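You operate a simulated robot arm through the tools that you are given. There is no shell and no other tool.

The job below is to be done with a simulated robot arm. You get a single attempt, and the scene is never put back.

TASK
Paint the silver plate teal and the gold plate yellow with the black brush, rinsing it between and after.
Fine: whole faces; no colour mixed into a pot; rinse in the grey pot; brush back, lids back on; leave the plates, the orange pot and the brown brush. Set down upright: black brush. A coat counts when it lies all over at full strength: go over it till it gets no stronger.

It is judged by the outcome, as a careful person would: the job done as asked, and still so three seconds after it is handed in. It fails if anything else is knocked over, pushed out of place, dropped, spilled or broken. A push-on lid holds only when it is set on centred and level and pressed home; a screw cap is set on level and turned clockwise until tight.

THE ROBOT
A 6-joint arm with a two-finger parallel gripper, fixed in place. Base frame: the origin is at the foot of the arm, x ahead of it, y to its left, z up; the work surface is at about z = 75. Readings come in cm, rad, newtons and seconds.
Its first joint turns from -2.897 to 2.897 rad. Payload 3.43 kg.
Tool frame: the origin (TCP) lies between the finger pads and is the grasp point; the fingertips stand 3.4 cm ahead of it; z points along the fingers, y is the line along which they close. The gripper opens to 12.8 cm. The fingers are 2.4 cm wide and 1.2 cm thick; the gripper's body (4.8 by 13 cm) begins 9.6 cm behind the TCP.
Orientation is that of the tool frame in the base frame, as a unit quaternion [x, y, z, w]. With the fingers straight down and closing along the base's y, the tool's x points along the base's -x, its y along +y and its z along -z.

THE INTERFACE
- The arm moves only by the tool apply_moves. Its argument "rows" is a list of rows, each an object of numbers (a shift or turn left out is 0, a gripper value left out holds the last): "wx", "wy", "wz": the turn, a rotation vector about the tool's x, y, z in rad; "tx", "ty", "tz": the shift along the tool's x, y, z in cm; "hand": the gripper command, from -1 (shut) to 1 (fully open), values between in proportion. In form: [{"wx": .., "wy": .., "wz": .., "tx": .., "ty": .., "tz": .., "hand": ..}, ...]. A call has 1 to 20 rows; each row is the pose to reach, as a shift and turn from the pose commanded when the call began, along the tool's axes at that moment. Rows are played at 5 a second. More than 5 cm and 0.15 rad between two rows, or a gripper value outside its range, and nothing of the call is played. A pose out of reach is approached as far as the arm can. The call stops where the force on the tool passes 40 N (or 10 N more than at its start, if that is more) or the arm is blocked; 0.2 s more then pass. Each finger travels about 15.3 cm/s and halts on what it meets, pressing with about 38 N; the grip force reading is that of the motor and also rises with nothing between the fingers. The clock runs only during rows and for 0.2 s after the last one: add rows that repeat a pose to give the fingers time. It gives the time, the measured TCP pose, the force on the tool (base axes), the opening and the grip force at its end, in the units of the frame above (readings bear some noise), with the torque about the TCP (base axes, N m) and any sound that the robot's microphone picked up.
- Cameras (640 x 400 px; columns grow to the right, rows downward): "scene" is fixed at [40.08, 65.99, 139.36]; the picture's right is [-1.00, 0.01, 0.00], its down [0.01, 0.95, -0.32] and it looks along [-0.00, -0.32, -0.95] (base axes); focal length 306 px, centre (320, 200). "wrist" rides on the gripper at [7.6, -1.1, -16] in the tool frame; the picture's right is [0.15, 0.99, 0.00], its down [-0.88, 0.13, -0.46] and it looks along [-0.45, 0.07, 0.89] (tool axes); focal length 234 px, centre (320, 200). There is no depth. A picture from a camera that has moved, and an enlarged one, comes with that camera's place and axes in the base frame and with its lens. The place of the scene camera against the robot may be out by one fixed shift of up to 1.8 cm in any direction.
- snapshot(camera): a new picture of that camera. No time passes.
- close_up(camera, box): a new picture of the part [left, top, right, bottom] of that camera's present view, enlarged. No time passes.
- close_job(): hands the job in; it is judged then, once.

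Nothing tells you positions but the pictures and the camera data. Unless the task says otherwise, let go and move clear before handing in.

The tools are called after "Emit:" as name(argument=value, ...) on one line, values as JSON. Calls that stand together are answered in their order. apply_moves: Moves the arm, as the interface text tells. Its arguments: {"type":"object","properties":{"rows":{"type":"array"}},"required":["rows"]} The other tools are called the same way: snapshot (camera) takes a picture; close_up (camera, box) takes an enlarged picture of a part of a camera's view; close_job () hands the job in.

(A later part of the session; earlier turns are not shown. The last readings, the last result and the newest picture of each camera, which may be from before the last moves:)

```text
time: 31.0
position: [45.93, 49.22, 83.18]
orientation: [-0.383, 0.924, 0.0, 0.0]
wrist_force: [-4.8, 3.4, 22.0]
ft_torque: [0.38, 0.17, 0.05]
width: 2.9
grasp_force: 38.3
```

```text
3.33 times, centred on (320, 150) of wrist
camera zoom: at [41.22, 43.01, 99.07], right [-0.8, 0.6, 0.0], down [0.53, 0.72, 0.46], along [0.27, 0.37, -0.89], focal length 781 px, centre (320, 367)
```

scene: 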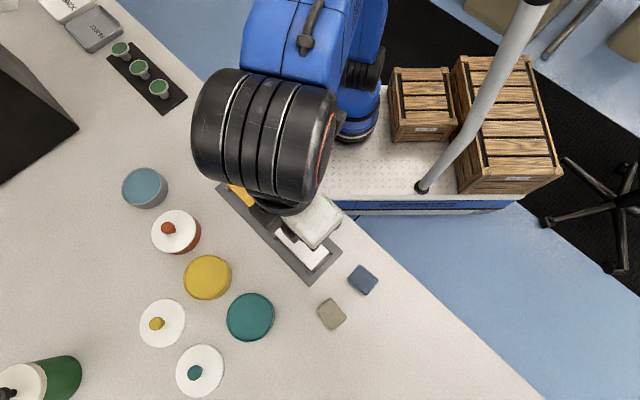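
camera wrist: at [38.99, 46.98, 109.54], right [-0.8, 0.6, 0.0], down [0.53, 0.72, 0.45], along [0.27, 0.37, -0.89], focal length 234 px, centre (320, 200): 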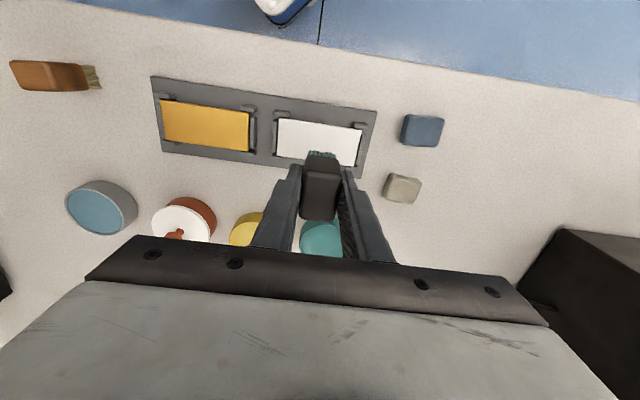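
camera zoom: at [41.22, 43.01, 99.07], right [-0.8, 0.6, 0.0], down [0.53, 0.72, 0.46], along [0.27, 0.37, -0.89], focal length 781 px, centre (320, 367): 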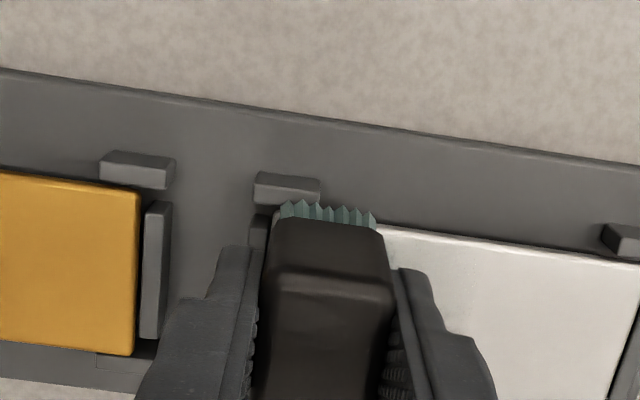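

Paint is going on faintly. I'll stroke the whole length of this lane with light contact and back.

Emit:
apply_moves(rows=[{"tz": -0.05, "ty": 0.7, "hand": -1}, {"tz": -0.05, "ty": 1.7}, {"tz": -0.05, "ty": 2.7}, {"tz": -0.05, "ty": 3.7}, {"tz": -0.05, "ty": 4.7}, {"tz": -0.05, "ty": 5.7}, {"tz": -0.05, "ty": 6.7}, {"tz": -0.05, "ty": 7.7}, {"tz": -0.05, "ty": 8.7}, {"tz": -0.05, "ty": 8.7}])

Emit:
close_up(camera="wrist", box=[200, 90, 400, 210])

```text
time: 33.2
position: [39.75, 55.33, 83.27]
orientation: [-0.381, 0.924, 0.0, -0.001]
wrist_force: [1.6, -1.0, 4.8]
ft_torque: [-0.01, -0.15, 0.02]
width: 2.86
grasp_force: 37.7
```

```text
3.20 times, centred on (300, 150) of wrist
camera zoom: at [35.14, 49.12, 99.11], right [-0.8, 0.6, 0.0], down [0.53, 0.72, 0.45], along [0.27, 0.37, -0.89], focal length 749 px, centre (384, 360)
```

zoom: 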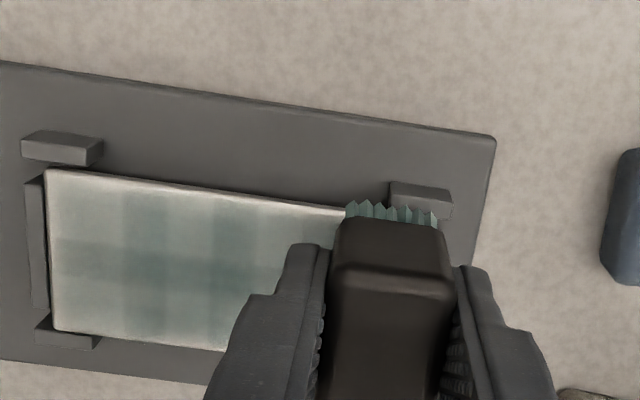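

The teal is being laid down but thin. I'll shift to the other lane and stroke back the full length.

Emit:
apply_moves(rows=[{"tx": -1.0, "hand": -1}, {"tx": -1.9}, {"tx": -1.9, "ty": -1}, {"tx": -1.9, "ty": -2}, {"tx": -1.9, "ty": -3}, {"tx": -1.9, "ty": -4}, {"tx": -1.9, "ty": -5}, {"tx": -1.9, "ty": -6}, {"tx": -1.9, "ty": -7}, {"tx": -1.9, "ty": -8}, {"tx": -1.9, "ty": -8.7}, {"tx": -1.9, "ty": -8.7}])

Emit:
close_up(camera="wrist", box=[260, 90, 460, 215])

```text
time: 35.8
position: [47.39, 50.58, 83.14]
orientation: [-0.382, 0.924, -0.001, 0.0]
wrist_force: [-1.0, 2.4, 12.5]
ft_torque: [0.11, 0.17, -0.01]
width: 2.89
grasp_force: 38.0
```

```text
3.20 times, centred on (360, 152) of wrist
camera zoom: at [42.68, 44.34, 99.09], right [-0.8, 0.6, 0.0], down [0.53, 0.71, 0.46], along [0.27, 0.37, -0.89], focal length 749 px, centre (192, 352)
```

zoom: 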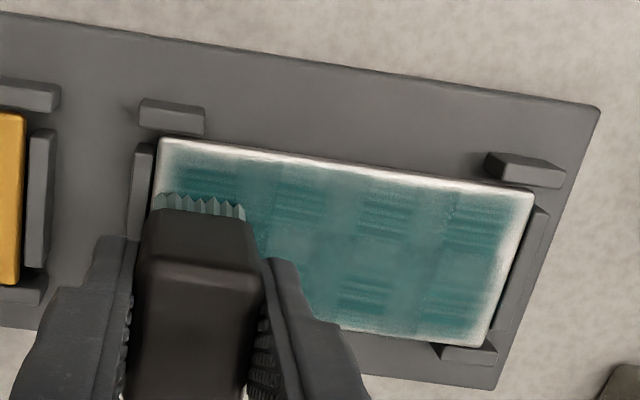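

The coat is building well, though the edges are still pale. I'll make further passes with a bit more overhang at the borders.

Emit:
apply_moves(rows=[{"tx": -0.5, "ty": -0.5, "hand": -1}, {"tx": -0.5, "ty": 0.73}, {"tx": -0.5, "ty": 1.95}, {"tx": -0.5, "ty": 3.18}, {"tx": -0.5, "ty": 4.4}, {"tx": -0.5, "ty": 5.63}, {"tx": -0.5, "ty": 6.85}, {"tx": -0.5, "ty": 8.08}, {"tx": -0.5, "ty": 9.3}, {"tx": 0.3, "ty": 9.3}, {"tx": 1.0, "ty": 9.3}, {"tx": 1.0, "ty": 8.08}, {"tx": 1.0, "ty": 6.85}, {"tx": 1.0, "ty": 5.63}, {"tx": 1.0, "ty": 4.4}, {"tx": 1.0, "ty": 3.18}, {"tx": 1.0, "ty": 1.95}, {"tx": 1.0, "ty": 0.73}, {"tx": 1.0, "ty": -0.5}])

Emit:
close_up(camera="wrist", box=[260, 90, 460, 215])

```text
time: 39.8
position: [47.07, 49.45, 83.13]
orientation: [-0.382, 0.924, -0.001, -0.001]
wrist_force: [-0.1, 0.1, -0.7]
ft_torque: [0.0, 0.0, -0.01]
width: 2.88
grasp_force: 38.1
```

```text
3.20 times, centred on (360, 152) of wrist
camera zoom: at [42.33, 43.29, 99.17], right [-0.8, 0.6, 0.0], down [0.53, 0.72, 0.45], along [0.27, 0.37, -0.89], focal length 749 px, centre (192, 352)
```

zoom: 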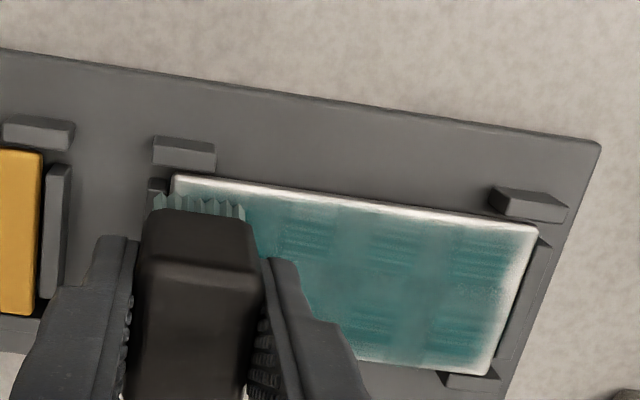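

Contact was lost at the end and the brush seems nearly dry, so I'll go back to the teal pot for a fresh load, touching the paint gently.

Emit:
apply_moves(rows=[{"tz": -2.5, "hand": -1}, {"tz": -5}, {"tx": -4.13, "ty": 2.1, "tz": -5}, {"tx": -8.26, "ty": 4.2, "tz": -5}, {"tx": -12.4, "ty": 6.3, "tz": -5}, {"tx": -16.53, "ty": 8.43, "tz": -5}, {"tx": -16.53, "ty": 8.43, "tz": -5}, {"tx": -16.53, "ty": 8.43, "tz": -2.5}, {"tx": -16.53, "ty": 8.43, "tz": -1}, {"tx": -16.53, "ty": 8.43, "tz": -0.6}, {"tx": -16.53, "ty": 8.43, "tz": -0.48}, {"tx": -16.53, "ty": 8.43, "tz": -0.48}])

Emit:
close_up(camera="wrist", box=[240, 90, 400, 210])

```text
time: 42.4
position: [52.64, 67.15, 83.65]
orientation: [-0.383, 0.924, -0.001, -0.001]
wrist_force: [0.0, -0.8, -0.7]
ft_torque: [0.01, -0.05, 0.03]
width: 2.9
grasp_force: 38.1
```

```text
3.33 times, centred on (320, 150) of wrist
camera zoom: at [48.08, 61.0, 99.64], right [-0.8, 0.6, 0.0], down [0.53, 0.72, 0.45], along [0.27, 0.37, -0.89], focal length 781 px, centre (320, 367)
```

zoom: 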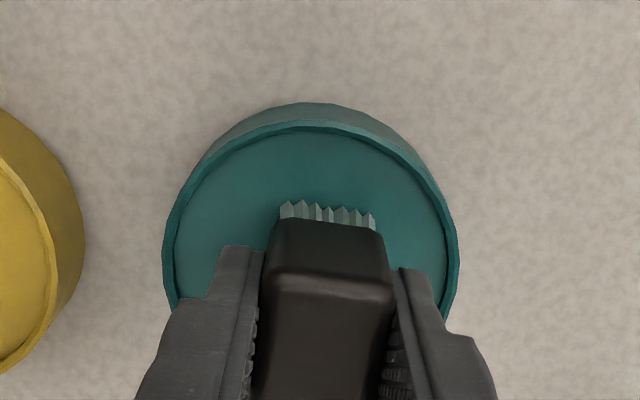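

Not touching yet; a little lower.

Emit:
apply_moves(rows=[{"tz": 0.05, "hand": -1}, {"tz": 0.1}, {"tz": 0.1}])

```text
time: 43.2
position: [52.65, 67.21, 83.54]
orientation: [-0.383, 0.924, 0.0, 0.0]
wrist_force: [2.1, -0.1, 9.3]
ft_torque: [-0.04, -0.2, -0.01]
width: 2.87
grasp_force: 38.6
```

Light contact (9 N). I'll hold and swirl slightly to load the bristles, then lift and look.

Emit:
apply_moves(rows=[{"tz": 0.0, "hand": -1}, {"tz": -0.02, "tx": 0.4}, {"tz": -0.02, "tx": 0.4, "ty": 0.4}, {"tz": -0.02, "tx": -0.4, "ty": 0.4}, {"tz": -0.02, "tx": -0.4, "ty": -0.4}, {"tz": -0.02, "tx": 0.4, "ty": -0.4}, {"tz": -0.02}, {"tz": -0.02}, {"tz": -1}, {"tz": -4}, {"tz": -6}, {"tz": -6}])

Emit:
close_up(camera="wrist", box=[240, 90, 400, 210])

Emit:
close_up(camera="scene", box=[220, 160, 340, 290])

```text
time: 45.8
position: [52.75, 66.88, 89.34]
orientation: [-0.383, 0.924, 0.0, 0.0]
wrist_force: [0.5, -0.6, -0.2]
ft_torque: [0.0, 0.03, 0.02]
width: 2.87
grasp_force: 38.2
```

```text
3.33 times, centred on (320, 150) of wrist
camera zoom: at [48.04, 60.84, 105.37], right [-0.8, 0.6, 0.0], down [0.53, 0.72, 0.45], along [0.27, 0.37, -0.89], focal length 781 px, centre (320, 367)
```

zoom: 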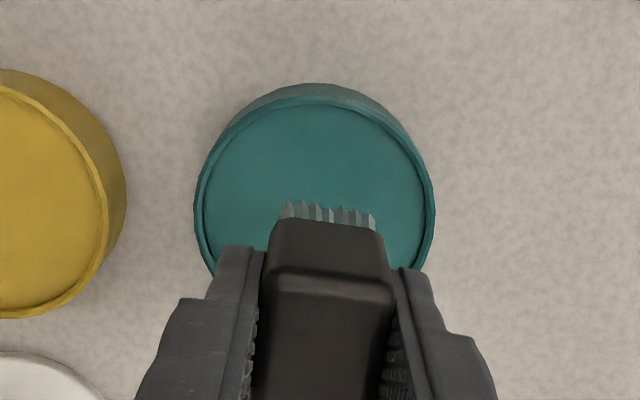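

```text
3.08 times, centred on (280, 225) of scene
camera zoom: at [40.08, 65.99, 139.36], right [-1.0, 0.01, 0.0], down [0.01, 0.95, -0.32], along [0.0, -0.32, -0.95], focal length 940 px, centre (443, 123)
```

zoom: 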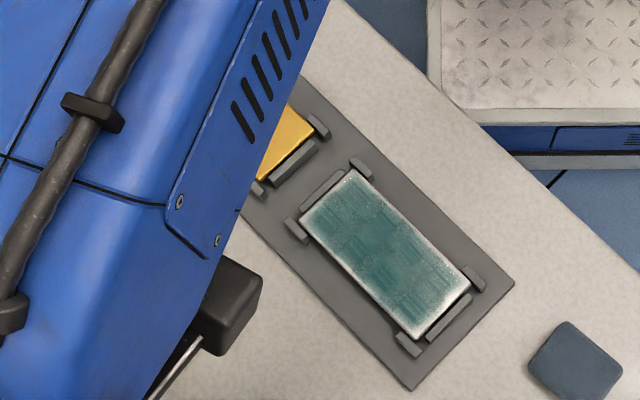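

The brush is reloaded. I'll return to the silver plate's near-edge lane and find light contact again.

Emit:
apply_moves(rows=[{"tx": 4.46, "hand": -1}, {"tx": 8.92}, {"tx": 13.37}, {"tx": 17.83}, {"tx": 17.83}, {"tx": 17.83, "tz": 3}, {"tx": 17.83, "tz": 5.5}, {"tx": 17.83, "tz": 6.2}, {"tx": 17.83, "tz": 6.45}, {"tx": 17.83, "tz": 6.5}, {"tx": 17.83, "tz": 6.5}])

Emit:
close_up(camera="wrist", box=[200, 90, 400, 215])

```text
time: 48.2
position: [40.2, 54.39, 83.17]
orientation: [-0.383, 0.924, 0.001, 0.001]
wrist_force: [0.6, -1.2, 10.1]
ft_torque: [-0.01, -0.09, -0.02]
width: 2.88
grasp_force: 38.3
```

```text
3.20 times, centred on (300, 152) of wrist
camera zoom: at [35.49, 48.26, 99.09], right [-0.8, 0.6, 0.0], down [0.53, 0.71, 0.46], along [0.27, 0.37, -0.89], focal length 749 px, centre (384, 352)
```

zoom: 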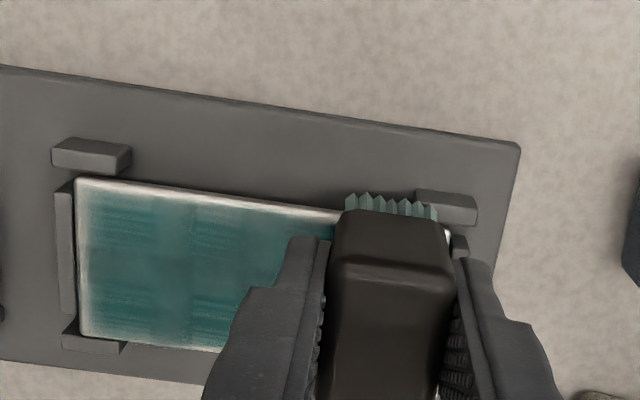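

Good contact (10 N) with the brush overhanging the near edge. Now full-length passes along this lane and the middle.

Emit:
apply_moves(rows=[{"ty": 0.8, "hand": -1}, {"ty": 1.6}, {"ty": 0.4}, {"ty": -0.9}, {"ty": -2.2}, {"ty": -3.5}, {"ty": -4.8}, {"ty": -6.1}, {"ty": -7.4}, {"ty": -8.6}, {"tx": -0.8, "ty": -8.6}, {"tx": -1.5, "ty": -8.6}, {"tx": -1.5, "ty": -7.3}, {"tx": -1.5, "ty": -6.0}, {"tx": -1.5, "ty": -4.7}, {"tx": -1.5, "ty": -3.4}, {"tx": -1.5, "ty": -2.1}, {"tx": -1.5, "ty": -0.8}, {"tx": -1.5, "ty": 0.5}, {"tx": -1.5, "ty": 1.6}])

Emit:
close_up(camera="wrist", box=[200, 90, 400, 215])

```text
time: 52.4
position: [39.98, 56.77, 83.04]
orientation: [-0.383, 0.924, 0.0, 0.0]
wrist_force: [5.1, -3.8, 23.5]
ft_torque: [-0.3, -0.34, 0.0]
width: 2.91
grasp_force: 38.4
```

```text
3.20 times, centred on (300, 152) of wrist
camera zoom: at [35.41, 50.51, 99.06], right [-0.8, 0.6, 0.0], down [0.53, 0.71, 0.46], along [0.27, 0.37, -0.89], focal length 749 px, centre (384, 352)
```

zoom: 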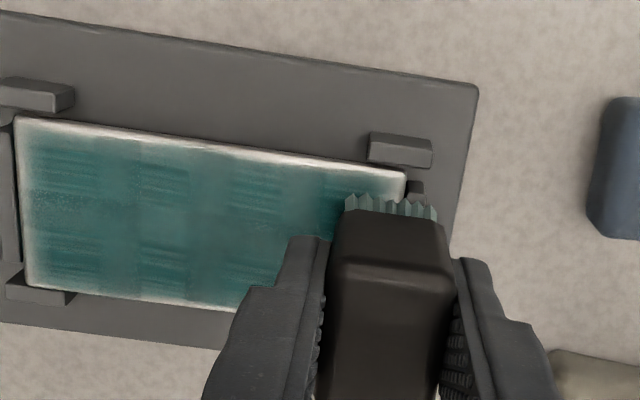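

Coat deepens. Next the far-edge lane, full length, then I'll lift and inspect.

Emit:
apply_moves(rows=[{"tx": -0.8, "tz": -0.03, "hand": -1}, {"tx": -1.6, "tz": -0.03}, {"tx": -1.6, "ty": -1.3, "tz": -0.03}, {"tx": -1.6, "ty": -2.6, "tz": -0.03}, {"tx": -1.6, "ty": -3.9, "tz": -0.03}, {"tx": -1.6, "ty": -5.2, "tz": -0.03}, {"tx": -1.6, "ty": -6.5, "tz": -0.03}, {"tx": -1.6, "ty": -7.8, "tz": -0.03}, {"tx": -1.6, "ty": -9.1, "tz": -0.03}, {"tx": -1.6, "ty": -10.3, "tz": -0.03}, {"tx": -0.8, "ty": -10.3, "tz": -0.03}, {"tx": 0.2, "ty": -10.3, "tz": -0.03}, {"tx": 1.2, "ty": -10.3, "tz": -0.03}, {"tx": 1.7, "ty": -10.3, "tz": -0.03}, {"tx": 1.7, "ty": -9.0, "tz": -0.03}, {"tx": 1.7, "ty": -7.7, "tz": -0.03}, {"tx": 1.7, "ty": -6.4, "tz": -0.03}, {"tx": 1.7, "ty": -5.1, "tz": -0.03}])

Emit:
close_up(camera="wrist", box=[200, 90, 440, 215])

```text
time: 56.2
position: [42.18, 51.68, 83.14]
orientation: [-0.383, 0.924, 0.0, 0.0]
wrist_force: [5.1, -3.7, 15.5]
ft_torque: [-0.09, -0.36, -0.08]
width: 2.89
grasp_force: 37.6
```

```text
2.67 times, centred on (320, 152) of wrist
camera zoom: at [37.7, 45.53, 99.08], right [-0.8, 0.6, 0.0], down [0.53, 0.71, 0.46], along [0.27, 0.37, -0.89], focal length 624 px, centre (320, 327)
```

zoom: 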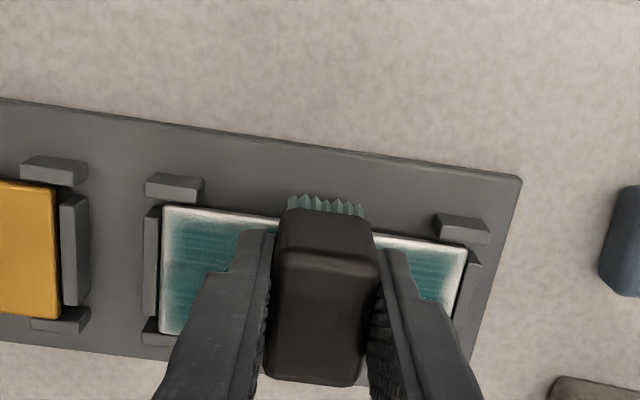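

Finishing this lane to the far end, then lifting to inspect the whole plate.

Emit:
apply_moves(rows=[{"ty": 1.3, "hand": -1}, {"ty": 2.6}, {"ty": 3.9}, {"ty": 5.1}, {"ty": 5.1, "tx": -1.0}, {"ty": 5.1, "tx": -2.0}, {"ty": 5.1, "tx": -3.2}, {"ty": 5.1, "tx": -3.2, "tz": -2}, {"ty": 3, "tx": -6.0, "tz": -5}, {"ty": 1, "tx": -9, "tz": -8}, {"ty": 0, "tx": -9, "tz": -8}])

Emit:
close_up(camera="wrist", box=[230, 60, 410, 170])

Emit:
close_up(camera="scene", box=[240, 190, 350, 290])

```text
time: 58.6
position: [48.79, 58.26, 90.99]
orientation: [-0.383, 0.924, 0.0, -0.001]
wrist_force: [-0.3, 0.0, 0.3]
ft_torque: [0.01, -0.02, -0.01]
width: 2.89
grasp_force: 37.8
```

```text
3.56 times, centred on (320, 115) of wrist
camera zoom: at [44.21, 52.12, 106.99], right [-0.8, 0.6, 0.0], down [0.53, 0.72, 0.45], along [0.27, 0.37, -0.89], focal length 833 px, centre (320, 502)
```

zoom: 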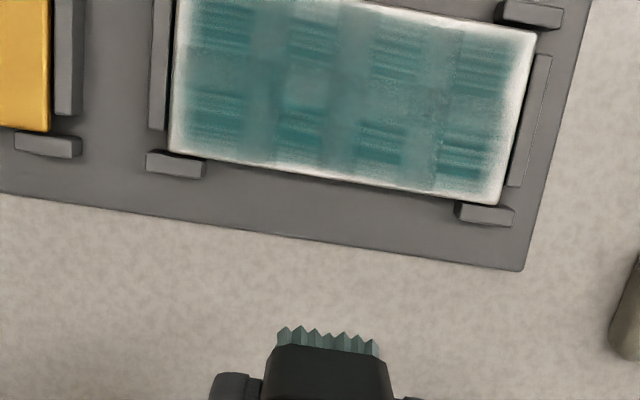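

```text
4.00 times, centred on (295, 240) of scene
camera zoom: at [40.08, 65.99, 139.36], right [-1.0, 0.01, 0.0], down [0.01, 0.95, -0.32], along [0.0, -0.32, -0.95], focal length 1222 px, centre (420, 40)
```

zoom: 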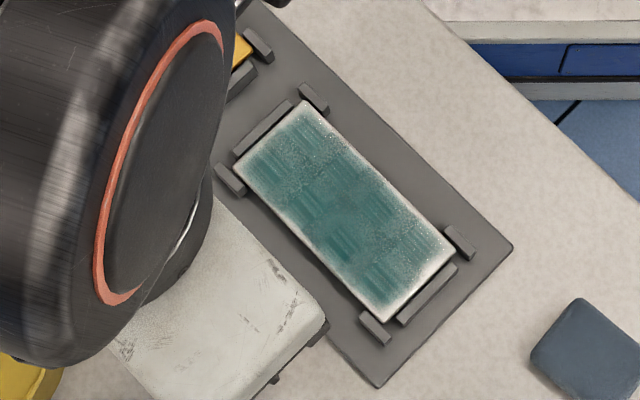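

I'll zoom in more on the coat to judge its strength and see where it is thin.

Emit:
close_up(camera="wrist", box=[270, 55, 390, 125])

Emit:
close_up(camera="scene", box=[270, 210, 330, 275])

Emit:
snapshot(camera="wrist")

```text
5.33 times, centred on (330, 90) of wrist
camera zoom: at [44.21, 52.12, 106.99], right [-0.8, 0.6, 0.0], down [0.53, 0.72, 0.45], along [0.27, 0.37, -0.89], focal length 1249 px, centre (267, 787)
```

zoom: 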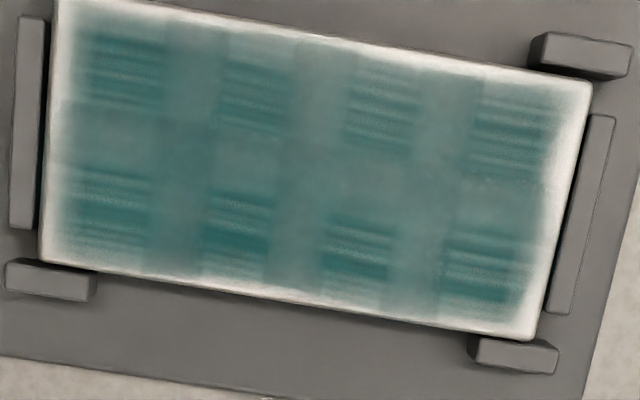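

```text
6.15 times, centred on (300, 242) of scene
camera zoom: at [40.08, 65.99, 139.36], right [-1.0, 0.01, 0.0], down [0.01, 0.95, -0.32], along [0.0, -0.32, -0.95], focal length 1881 px, centre (443, -62)
```

zoom: 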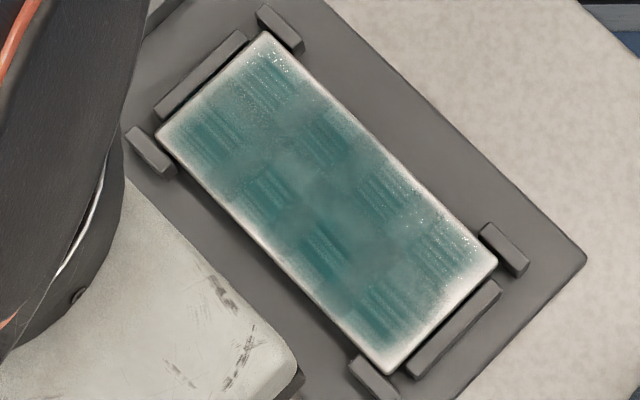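

```text
taken
camera wrist: at [44.21, 52.12, 106.99], right [-0.8, 0.6, 0.0], down [0.53, 0.72, 0.45], along [0.27, 0.37, -0.89], focal length 234 px, centre (320, 200)
```

wrist: 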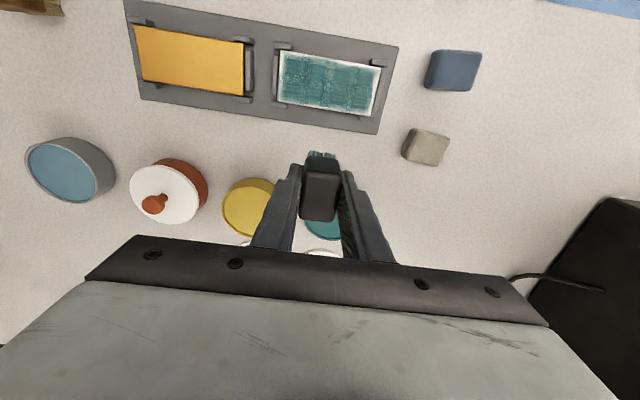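

The coat is still thin in stripes and at the borders, so more paint is needed. I'll reload at the teal pot.

Emit:
apply_moves(rows=[{"tx": -3, "ty": 1.2, "hand": -1}, {"tx": -6, "ty": 2.4}, {"tx": -9.03, "ty": 3.53}, {"tx": -9.03, "ty": 3.53, "tz": 3.5}, {"tx": -9.03, "ty": 3.53, "tz": 6.5}, {"tx": -9.03, "ty": 3.53, "tz": 7.3}, {"tx": -9.03, "ty": 3.53, "tz": 7.5}, {"tx": -9.03, "ty": 3.53, "tz": 7.55}, {"tx": -9.03, "ty": 3.53, "tz": 7.55}])

```text
time: 60.6
position: [52.66, 67.08, 83.66]
orientation: [-0.383, 0.924, 0.001, 0.0]
wrist_force: [3.2, -0.6, 21.5]
ft_torque: [-0.01, -0.19, -0.01]
width: 2.88
grasp_force: 37.9
```

Emit:
apply_moves(rows=[{"tz": -0.05, "hand": -1}, {"tz": -0.05, "tx": 0.5}, {"tz": -0.05, "tx": 0.5, "ty": 0.5}, {"tz": -0.05, "tx": -0.5, "ty": 0.5}, {"tz": -0.05, "tx": -0.5, "ty": -0.5}, {"tz": -0.05, "tx": 0.5, "ty": -0.5}, {"tz": -0.05, "tx": 0.5, "ty": 0.5}, {"tz": -0.05, "tx": 0, "ty": 0}, {"tz": -0.05}, {"tz": -2}, {"tz": -5}, {"tz": -6}, {"tx": 4.4, "tz": -6}, {"tx": 8.8, "tz": -6}, {"tx": 13.2, "tz": -6}, {"tx": 17.9, "tz": -6}, {"tx": 17.9, "tz": -6}])

Emit:
close_up(camera="wrist", box=[200, 90, 400, 215])

```text
time: 64.2
position: [39.98, 54.5, 89.65]
orientation: [-0.383, 0.924, -0.001, -0.001]
wrist_force: [0.0, -0.3, -1.1]
ft_torque: [0.02, 0.0, 0.02]
width: 2.89
grasp_force: 37.8
```

```text
3.20 times, centred on (300, 152) of wrist
camera zoom: at [35.39, 48.32, 105.63], right [-0.8, 0.6, 0.0], down [0.53, 0.72, 0.45], along [0.27, 0.37, -0.89], focal length 749 px, centre (384, 352)
```

zoom: 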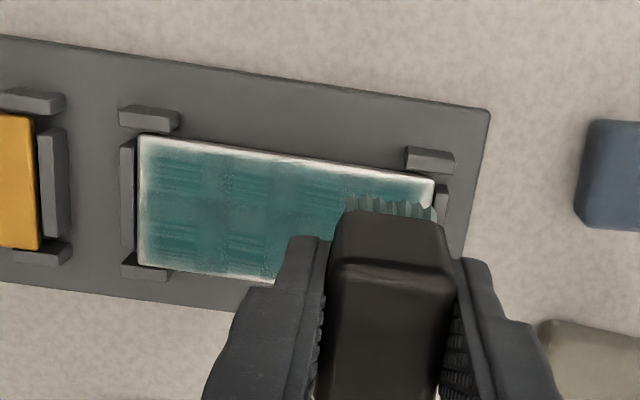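

Emit:
apply_moves(rows=[{"tz": 4, "hand": -1}, {"tz": 6}, {"tz": 6.4}, {"tz": 6.52}, {"tz": 6.52}])

```text
time: 65.4
position: [40.04, 54.45, 83.17]
orientation: [-0.382, 0.924, 0.001, 0.0]
wrist_force: [1.1, 0.8, 4.0]
ft_torque: [0.04, -0.12, 0.0]
width: 2.89
grasp_force: 38.1
```

Emit:
apply_moves(rows=[{"ty": 0.8, "tz": 0.03, "hand": -1}, {"ty": 1.6, "tz": 0.03}, {"ty": 0.4, "tz": 0.03}, {"ty": -0.9, "tz": 0.03}, {"ty": -2.2, "tz": 0.03}, {"ty": -3.5, "tz": 0.03}, {"ty": -4.8, "tz": 0.03}, {"ty": -6.1, "tz": 0.03}, {"ty": -7.4, "tz": 0.03}, {"ty": -8.6, "tz": 0.03}, {"tx": -0.8, "ty": -8.6, "tz": 0.03}, {"tx": -1.6, "ty": -8.6, "tz": 0.03}, {"tx": -1.6, "ty": -7.3, "tz": 0.03}, {"tx": -1.6, "ty": -6.0, "tz": 0.03}, {"tx": -1.6, "ty": -4.7, "tz": 0.03}, {"tx": -1.6, "ty": -3.4, "tz": 0.03}, {"tx": -1.6, "ty": -2.1, "tz": 0.03}, {"tx": -1.6, "ty": -0.8, "tz": 0.03}, {"tx": -1.6, "ty": 0.5, "tz": 0.03}, {"tx": -1.6, "ty": 1.6, "tz": 0.03}])

Emit:
apply_moves(rows=[{"tx": -0.8, "hand": -1}, {"tx": -1.6}, {"tx": -1.6, "ty": -1.3}, {"tx": -1.6, "ty": -2.6}, {"tx": -1.6, "ty": -3.9}, {"tx": -1.6, "ty": -5.2}, {"tx": -1.6, "ty": -6.5}, {"tx": -1.6, "ty": -7.8}, {"tx": -1.6, "ty": -9.1}, {"tx": -1.6, "ty": -10.3}, {"tx": -1.6, "ty": -9.1}, {"tx": -1.6, "ty": -7.8}, {"tx": -1.6, "ty": -6.5}, {"tx": -1.6, "ty": -5.2}, {"tx": -1.6, "ty": -3.9}, {"tx": -1.6, "ty": -2.6}, {"tx": -1.6, "ty": -1.3}, {"tx": -1.6, "ty": 0}])

Emit:
close_up(camera="wrist", box=[200, 90, 400, 215])

```text
time: 68.2
position: [46.36, 50.38, 83.14]
orientation: [-0.383, 0.924, 0.0, 0.002]
wrist_force: [-0.5, -1.9, 11.3]
ft_torque: [-0.1, 0.06, 0.02]
width: 2.89
grasp_force: 37.8
stopped in row 14: the force on the tool passed its limit at 41 N (the readings are from after the stop); the commanded pose is now the measured one
```

```text
time: 69.7
position: [50.85, 48.17, 82.95]
orientation: [-0.384, 0.923, 0.004, -0.001]
wrist_force: [-15.0, 15.3, 0.7]
ft_torque: [0.85, 0.85, -0.14]
width: 2.91
grasp_force: 38.5
stopped in row 7: the force on the tool passed its limit at 53 N (the readings are from after the stop); the commanded pose is now the measured one
```

```text
3.20 times, centred on (300, 152) of wrist
camera zoom: at [46.3, 41.91, 98.98], right [-0.8, 0.59, 0.01], down [0.53, 0.71, 0.46], along [0.27, 0.37, -0.89], focal length 749 px, centre (384, 352)
```

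zoom: 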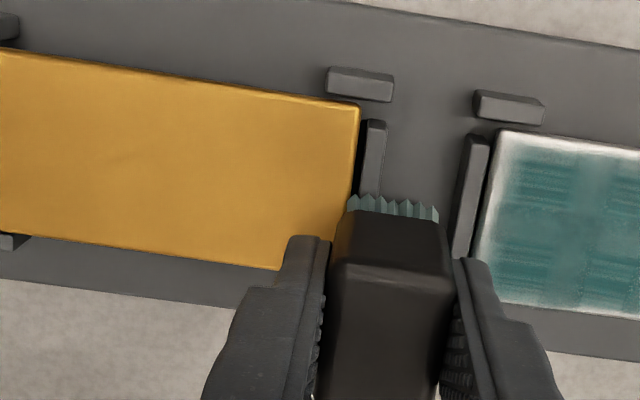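

That was my mistake: the first pass stopped early on force, and my second, chained pass then ran from the wrong place and carried the brush off the silver plate up to the gold one's edge. I'll back away from the gold plate, lift, and inspect for any damage. From now on I'll send contact passes one at a time.

Emit:
apply_moves(rows=[{"ty": 0.4, "hand": -1}, {"ty": 0.6, "tz": -0.5}, {"ty": 0.6, "tz": -3}, {"ty": 0.6, "tz": -7}, {"ty": 0.6, "tz": -9}, {"ty": 0.6, "tz": -9}])

Emit:
close_up(camera="wrist", box=[150, 60, 420, 230])

Emit:
snapshot(camera="scene")

```text
time: 71.1
position: [50.62, 48.51, 92.08]
orientation: [-0.384, 0.924, 0.003, 0.0]
wrist_force: [0.3, -0.1, -0.2]
ft_torque: [0.0, -0.02, -0.02]
width: 2.88
grasp_force: 38.2
```

```text
2.35 times, centred on (285, 145) of wrist
camera zoom: at [46.07, 42.26, 108.04], right [-0.8, 0.59, 0.01], down [0.53, 0.71, 0.46], along [0.27, 0.37, -0.89], focal length 551 px, centre (402, 329)
```

zoom: 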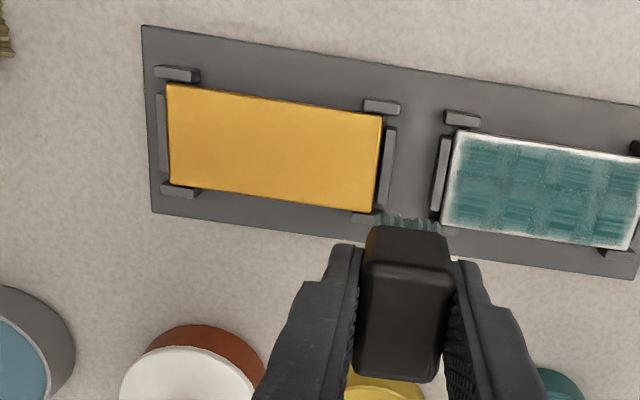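

```text
taken
```

scene: 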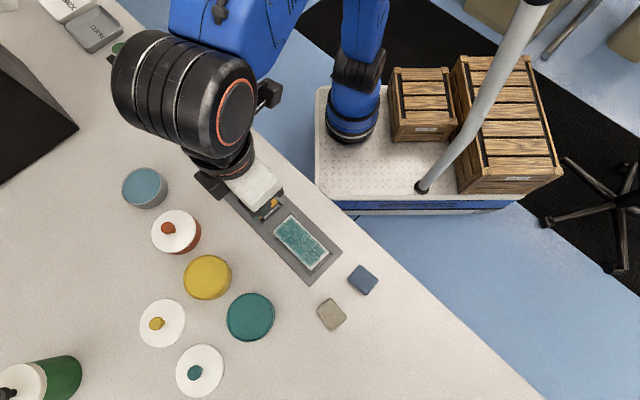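

The gold plate appears still seated and clean. I'll zoom in on its end and on the brush to be sure.

Emit:
close_up(camera="wrist", box=[270, 90, 350, 160])

Emit:
close_up(camera="wrist", box=[270, 130, 370, 230])

Emit:
close_up(camera="scene", box=[190, 160, 350, 290])

```text
5.71 times, centred on (310, 125) of wrist
camera zoom: at [46.07, 42.26, 108.04], right [-0.8, 0.59, 0.01], down [0.53, 0.71, 0.46], along [0.27, 0.37, -0.89], focal length 1338 px, centre (377, 629)
```

zoom: 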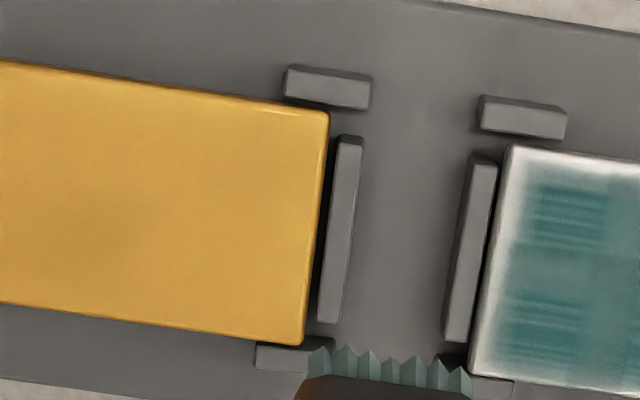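

```text
4.00 times, centred on (320, 180) of wrist
camera zoom: at [46.07, 42.26, 108.04], right [-0.8, 0.59, 0.01], down [0.53, 0.71, 0.46], along [0.27, 0.37, -0.89], focal length 937 px, centre (320, 280)
```

zoom: 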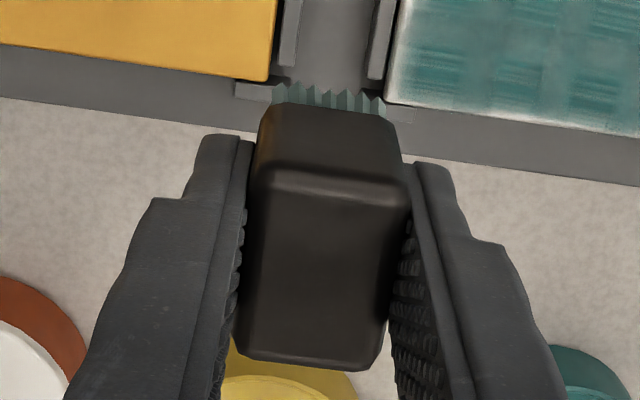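

```text
3.08 times, centred on (270, 225) of scene
camera zoom: at [40.08, 65.99, 139.36], right [-1.0, 0.01, 0.0], down [0.01, 0.95, -0.32], along [0.0, -0.32, -0.95], focal length 940 px, centre (474, 123)
```

zoom: 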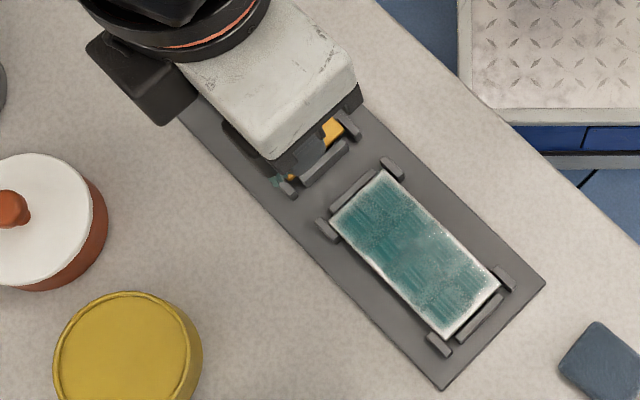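

Everything is still in place and the gold face is clean. I'll go back over the silver plate's near-end edge, re-level the tool and feel for contact again.

Emit:
apply_moves(rows=[{"tx": 1.6, "ty": 1.6, "wx": 0.0055, "wy": 0.002, "hand": -1}, {"tx": 3.25, "ty": 3.1, "wx": 0.0055, "wy": 0.002}, {"tx": 3.25, "ty": 3.1, "tz": 4, "wx": 0.0055, "wy": 0.002}, {"tx": 3.25, "ty": 3.1, "tz": 7.5, "wx": 0.0055, "wy": 0.002}, {"tx": 3.25, "ty": 3.1, "tz": 8.5, "wx": 0.0055, "wy": 0.002}, {"tx": 3.25, "ty": 3.1, "tz": 8.65, "wx": 0.0055, "wy": 0.002}, {"tx": 3.25, "ty": 3.1, "tz": 8.65, "wx": 0.0055, "wy": 0.002}])

```text
time: 72.7
position: [46.09, 48.3, 83.34]
orientation: [-0.382, 0.924, 0.002, 0.0]
wrist_force: [-0.2, -0.1, -1.3]
ft_torque: [0.03, 0.02, 0.0]
width: 2.88
grasp_force: 38.1
```

Emit:
apply_moves(rows=[{"tz": 0.07, "hand": -1}, {"tz": 0.14}, {"tz": 0.14}])

```text
time: 73.5
position: [46.22, 48.5, 83.24]
orientation: [-0.384, 0.923, 0.001, 0.001]
wrist_force: [-0.8, -0.6, -0.5]
ft_torque: [0.02, 0.02, 0.0]
width: 2.9
grasp_force: 38.2
```

Emit:
apply_moves(rows=[{"tz": 0.05, "hand": -1}, {"tz": 0.09}, {"tz": 0.09}])

```text
time: 74.3
position: [46.19, 48.42, 83.21]
orientation: [-0.384, 0.923, 0.001, 0.0]
wrist_force: [0.4, -0.3, -0.1]
ft_torque: [0.0, 0.0, 0.02]
width: 2.87
grasp_force: 38.4
```

Emit:
apply_moves(rows=[{"tz": 0.05, "hand": -1}, {"tz": 0.08}, {"tz": 0.08}])

Emit:
close_up(camera="wrist", box=[260, 90, 460, 215])

```text
time: 75.1
position: [46.07, 48.42, 83.08]
orientation: [-0.384, 0.924, 0.001, 0.0]
wrist_force: [2.4, -1.1, 9.4]
ft_torque: [0.06, -0.19, -0.02]
width: 2.86
grasp_force: 37.6
```

```text
3.20 times, centred on (360, 152) of wrist
camera zoom: at [41.48, 42.21, 99.1], right [-0.8, 0.59, 0.0], down [0.53, 0.72, 0.46], along [0.27, 0.37, -0.89], focal length 749 px, centre (192, 352)
```

zoom: 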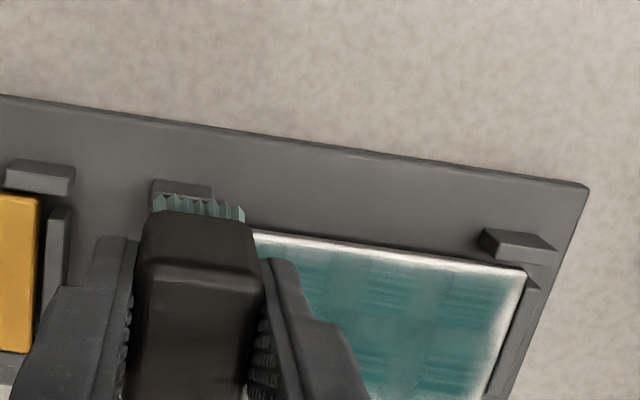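

Contact again (9 N). One full pass along the near edge.

Emit:
apply_moves(rows=[{"ty": 1.2, "tz": -0.02, "hand": -1}, {"ty": 2.4, "tz": -0.02}, {"ty": 3.6, "tz": -0.02}, {"ty": 4.8, "tz": -0.02}, {"ty": 6.0, "tz": -0.02}, {"ty": 7.2, "tz": -0.02}, {"ty": 8.4, "tz": -0.02}, {"ty": 9.6, "tz": -0.02}, {"ty": 10.1, "tz": -0.02}, {"ty": 10.1, "tz": -0.02}])

Emit:
close_up(camera="wrist", box=[200, 90, 400, 215])

```text
time: 77.3
position: [38.83, 55.52, 83.13]
orientation: [-0.383, 0.924, 0.001, 0.0]
wrist_force: [3.5, -3.1, 13.4]
ft_torque: [-0.09, -0.39, 0.02]
width: 2.88
grasp_force: 37.8
```

```text
3.20 times, centred on (300, 152) of wrist
camera zoom: at [34.27, 49.32, 99.08], right [-0.8, 0.59, 0.0], down [0.53, 0.72, 0.46], along [0.27, 0.37, -0.89], focal length 749 px, centre (384, 352)
```

zoom: 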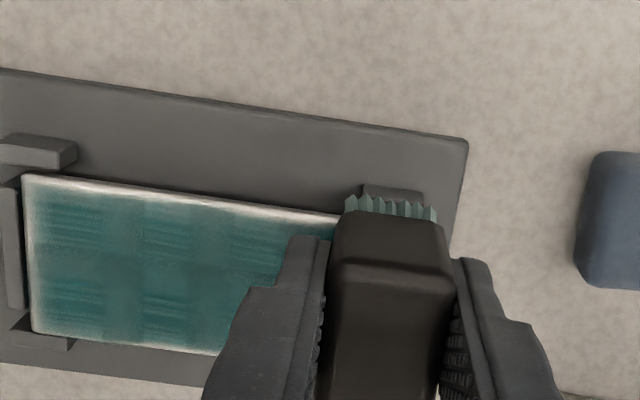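

Emit:
apply_moves(rows=[{"tx": -1.1, "tz": -0.03, "hand": -1}, {"tx": -2.2, "tz": -0.03}, {"tx": -3.3, "tz": -0.03}, {"tx": -3.3, "ty": -1.2, "tz": -0.03}, {"tx": -3.3, "ty": -2.4, "tz": -0.03}, {"tx": -3.3, "ty": -3.6, "tz": -0.03}, {"tx": -3.3, "ty": -4.8, "tz": -0.03}, {"tx": -3.3, "ty": -6.0, "tz": -0.03}, {"tx": -3.3, "ty": -7.2, "tz": -0.03}, {"tx": -3.3, "ty": -8.4, "tz": -0.03}, {"tx": -3.3, "ty": -9.6, "tz": -0.03}, {"tx": -3.3, "ty": -10.1, "tz": -0.03}, {"tx": -3.3, "ty": -10.1, "tz": -0.03}])

Emit:
close_up(camera="wrist", box=[260, 70, 460, 195])

```text
time: 80.1
position: [48.28, 50.65, 83.19]
orientation: [-0.383, 0.924, 0.001, -0.001]
wrist_force: [0.8, 1.0, 1.6]
ft_torque: [0.03, 0.05, 0.0]
width: 2.87
grasp_force: 38.2
```

```text
3.20 times, centred on (360, 132) of wrist
camera zoom: at [43.7, 44.42, 99.12], right [-0.8, 0.59, 0.0], down [0.53, 0.72, 0.46], along [0.27, 0.37, -0.89], focal length 749 px, centre (192, 416)
```

zoom: 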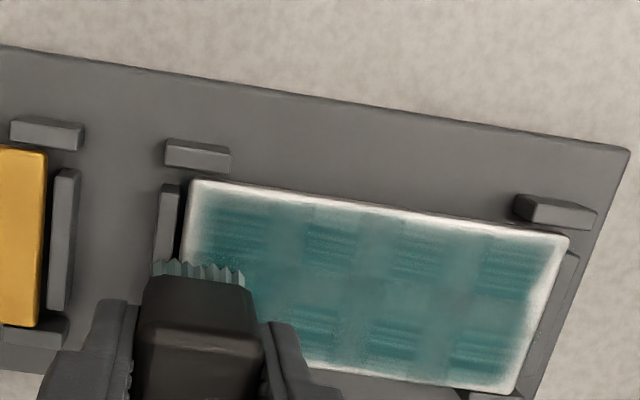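

I'll move to the same inspection pose I used before, to compare the coat's strength.

Emit:
apply_moves(rows=[{"tz": -4, "hand": -1}, {"tx": -2.8, "ty": 2.5, "tz": -7}, {"tx": -5.65, "ty": 4.97, "tz": -8.13}, {"tx": -5.65, "ty": 4.97, "tz": -8.13}])

Emit:
close_up(camera="wrist", box=[270, 55, 390, 125])

```text
time: 81.1
position: [48.87, 58.37, 91.2]
orientation: [-0.384, 0.924, 0.001, 0.0]
wrist_force: [-0.7, 0.1, -0.6]
ft_torque: [-0.02, 0.0, -0.05]
width: 2.9
grasp_force: 37.8
```

```text
5.33 times, centred on (330, 90) of wrist
camera zoom: at [44.34, 52.0, 107.12], right [-0.8, 0.59, 0.0], down [0.53, 0.72, 0.46], along [0.27, 0.37, -0.89], focal length 1249 px, centre (267, 787)
```

zoom: 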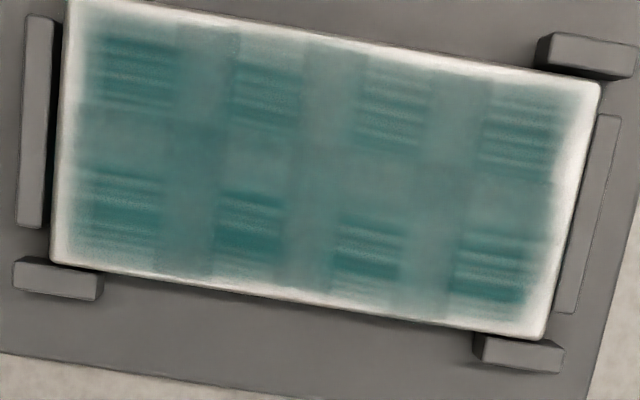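

The coat looks about the same as after the previous round. To tell whether it is saturated or the brush was just short of paint, I'll load the brush longer and then compare again.

Emit:
apply_moves(rows=[{"tx": -3, "ty": 1.2, "hand": -1}, {"tx": -6, "ty": 2.4}, {"tx": -9.03, "ty": 3.53}, {"tx": -9.03, "ty": 3.53, "tz": 3.5}, {"tx": -9.03, "ty": 3.53, "tz": 6.5}, {"tx": -9.03, "ty": 3.53, "tz": 7.3}, {"tx": -9.03, "ty": 3.53, "tz": 7.5}, {"tx": -9.03, "ty": 3.53, "tz": 7.6}, {"tx": -9.03, "ty": 3.53, "tz": 7.6}])

```text
time: 83.1
position: [52.84, 66.97, 83.7]
orientation: [-0.383, 0.924, 0.0, -0.001]
wrist_force: [1.9, -0.1, 2.2]
ft_torque: [0.01, -0.09, 0.0]
width: 2.89
grasp_force: 37.4
```

Emit:
apply_moves(rows=[{"tz": 0.06, "hand": -1}, {"tz": 0.06}, {"tz": 0.06}, {"tz": 0.06}, {"tz": 0.06}, {"tz": 0.06}, {"tz": 0.06}, {"tz": 0.06}, {"tz": 0.06}, {"tz": 0.06}])

Emit:
close_up(camera="wrist", box=[260, 110, 380, 210])

```text
time: 85.3
position: [52.72, 67.13, 83.68]
orientation: [-0.383, 0.924, 0.001, -0.001]
wrist_force: [1.9, 1.0, 15.0]
ft_torque: [0.04, -0.1, 0.02]
width: 2.9
grasp_force: 37.7
```

```text
4.00 times, centred on (320, 160) of wrist
camera zoom: at [48.09, 60.82, 99.6], right [-0.8, 0.59, 0.0], down [0.53, 0.72, 0.46], along [0.27, 0.37, -0.89], focal length 937 px, centre (320, 360)
```

zoom: 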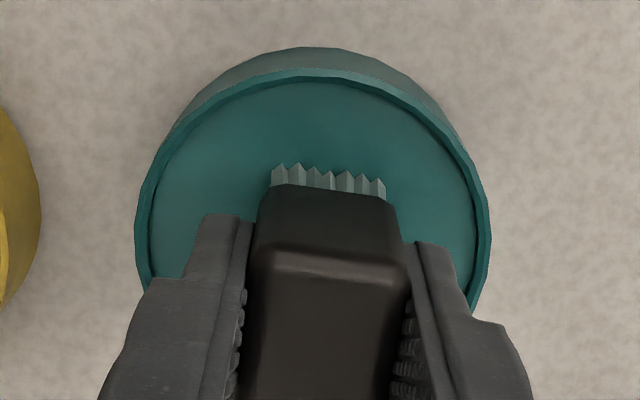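

Loaded for two seconds at 15 N. Now back to the silver plate, and I'll work only on its left half for comparison.

Emit:
apply_moves(rows=[{"tz": -3, "hand": -1}, {"tz": -6}, {"tx": 3.6, "ty": -1.7, "tz": -6}, {"tx": 7.2, "ty": -3.4, "tz": -6}, {"tx": 10.8, "ty": -5.1, "tz": -6}, {"tx": 14.4, "ty": -6.8, "tz": -6}, {"tx": 18.0, "ty": -8.4, "tz": -6}, {"tx": 18.0, "ty": -8.4, "tz": -2.5}, {"tx": 18.0, "ty": -8.4, "tz": -0.2}, {"tx": 18.0, "ty": -8.4, "tz": 0.3}, {"tx": 18.0, "ty": -8.4, "tz": 0.48}, {"tx": 18.0, "ty": -8.4, "tz": 0.48}])

```text
time: 87.9
position: [46.16, 48.41, 83.23]
orientation: [-0.383, 0.924, 0.002, 0.001]
wrist_force: [3.1, 0.4, 12.0]
ft_torque: [0.17, -0.21, -0.03]
width: 2.89
grasp_force: 38.3
```

Emit:
apply_moves(rows=[{"ty": 1.25, "tz": -0.02, "hand": -1}, {"ty": 2.5, "tz": -0.02}, {"ty": 3.75, "tz": -0.02}, {"ty": 5.0, "tz": -0.02}, {"ty": 3.75, "tz": -0.02}, {"ty": 2.5, "tz": -0.02}, {"ty": 1.25, "tz": -0.02}, {"ty": 0, "tz": -0.02}, {"tx": -0.8, "ty": 0, "tz": -0.03}, {"tx": -1.65, "ty": 0, "tz": -0.03}, {"tx": -1.65, "ty": 1.25, "tz": -0.03}, {"tx": -1.65, "ty": 2.5, "tz": -0.03}, {"tx": -1.65, "ty": 3.75, "tz": -0.03}, {"tx": -1.65, "ty": 5.0, "tz": -0.03}, {"tx": -1.65, "ty": 3.75, "tz": -0.03}, {"tx": -1.65, "ty": 2.5, "tz": -0.03}, {"tx": -1.65, "ty": 1.25, "tz": -0.03}, {"tx": -1.65, "ty": 0, "tz": -0.03}])

```text
time: 91.7
position: [47.21, 49.48, 83.29]
orientation: [-0.383, 0.924, 0.0, 0.0]
wrist_force: [-0.2, -0.8, -0.8]
ft_torque: [-0.02, 0.01, -0.01]
width: 2.89
grasp_force: 38.1
```

Emit:
apply_moves(rows=[{"tx": -0.8, "tz": 0.05, "hand": -1}, {"tx": -1.65, "tz": 0.08}, {"tx": -1.65, "ty": 1.25, "tz": 0.08}, {"tx": -1.65, "ty": 2.5, "tz": 0.08}, {"tx": -1.65, "ty": 3.75, "tz": 0.08}, {"tx": -1.65, "ty": 5.0, "tz": 0.08}, {"tx": -1.65, "ty": 3.75, "tz": 0.08}, {"tx": -1.65, "ty": 2.5, "tz": 0.08}, {"tx": -1.65, "ty": 1.25, "tz": 0.08}, {"tx": -1.65, "ty": 0, "tz": 0.08}, {"tx": -1.65, "ty": 0, "tz": 0.08}])

```text
time: 94.1
position: [48.26, 50.69, 83.19]
orientation: [-0.383, 0.924, 0.001, -0.001]
wrist_force: [-0.7, 1.4, 2.6]
ft_torque: [0.0, 0.0, -0.04]
width: 2.9
grasp_force: 38.2
```

Now back to the inspection pose to compare left with right.

Emit:
apply_moves(rows=[{"tz": -4, "hand": -1}, {"tx": -2.8, "ty": 2.5, "tz": -7}, {"tx": -5.65, "ty": 4.97, "tz": -8.13}, {"tx": -5.65, "ty": 4.97, "tz": -8.13}])

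Emit:
close_up(camera="wrist", box=[270, 55, 390, 125])

Emit:
close_up(camera="scene", box=[240, 190, 350, 290])

```text
time: 95.1
position: [48.72, 58.43, 91.6]
orientation: [-0.383, 0.924, 0.0, 0.0]
wrist_force: [0.7, -0.6, -0.6]
ft_torque: [0.02, 0.03, 0.01]
width: 2.88
grasp_force: 38.0
```

```text
5.33 times, centred on (330, 90) of wrist
camera zoom: at [44.13, 52.11, 107.38], right [-0.8, 0.59, 0.0], down [0.53, 0.72, 0.46], along [0.27, 0.37, -0.89], focal length 1249 px, centre (267, 787)
```

zoom: 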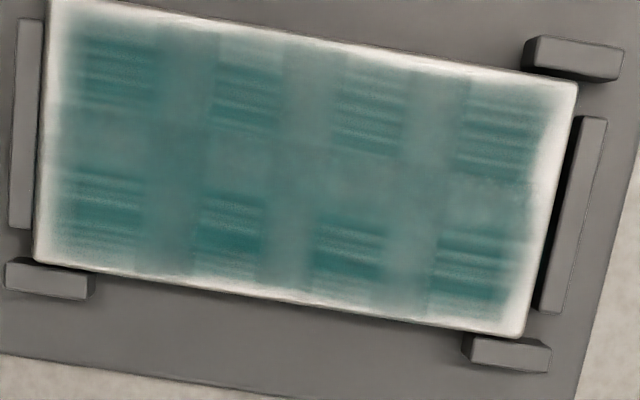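

```text
4.00 times, centred on (295, 240) of scene
camera zoom: at [40.08, 65.99, 139.36], right [-1.0, 0.01, 0.0], down [0.01, 0.95, -0.32], along [0.0, -0.32, -0.95], focal length 1222 px, centre (420, 40)
```

zoom: 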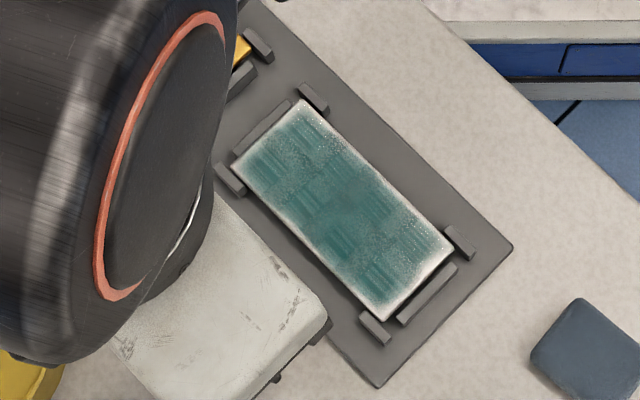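

The two halves look alike, so it seems near saturation. I'll zoom in tightly on individual patches to compare the tone.

Emit:
close_up(camera="wrist", box=[275, 55, 325, 105])

Emit:
close_up(camera="wrist", box=[325, 65, 375, 115])

Emit:
close_up(camera="wrist", box=[300, 200, 350, 250])

```text
8.00 times, centred on (300, 80) of wrist
camera zoom: at [44.13, 52.11, 107.38], right [-0.8, 0.59, 0.0], down [0.53, 0.72, 0.46], along [0.27, 0.37, -0.89], focal length 1873 px, centre (480, 1160)
```

zoom: 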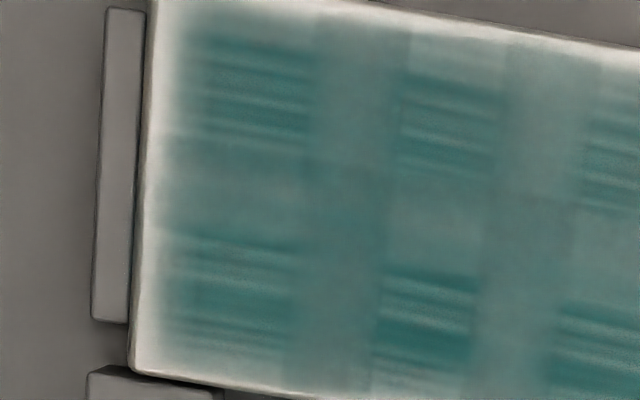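

```text
8.00 times, centred on (350, 90) of wrist
camera zoom: at [44.13, 52.11, 107.38], right [-0.8, 0.59, 0.0], down [0.53, 0.72, 0.46], along [0.27, 0.37, -0.89], focal length 1873 px, centre (80, 1080)
```

zoom: 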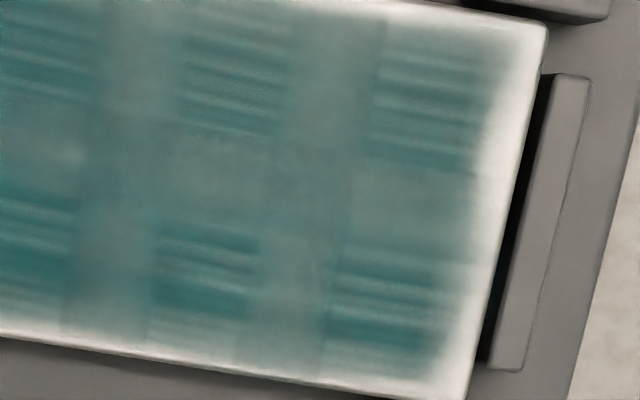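

```text
8.00 times, centred on (325, 225) of wrist
camera zoom: at [44.13, 52.11, 107.38], right [-0.8, 0.59, 0.0], down [0.53, 0.72, 0.46], along [0.27, 0.37, -0.89], focal length 1873 px, centre (280, 0)
```

zoom: 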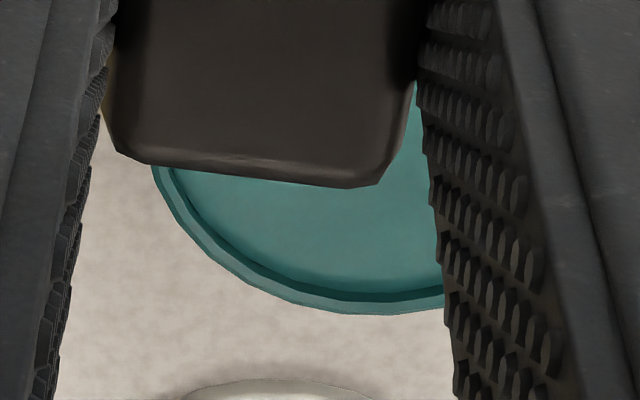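

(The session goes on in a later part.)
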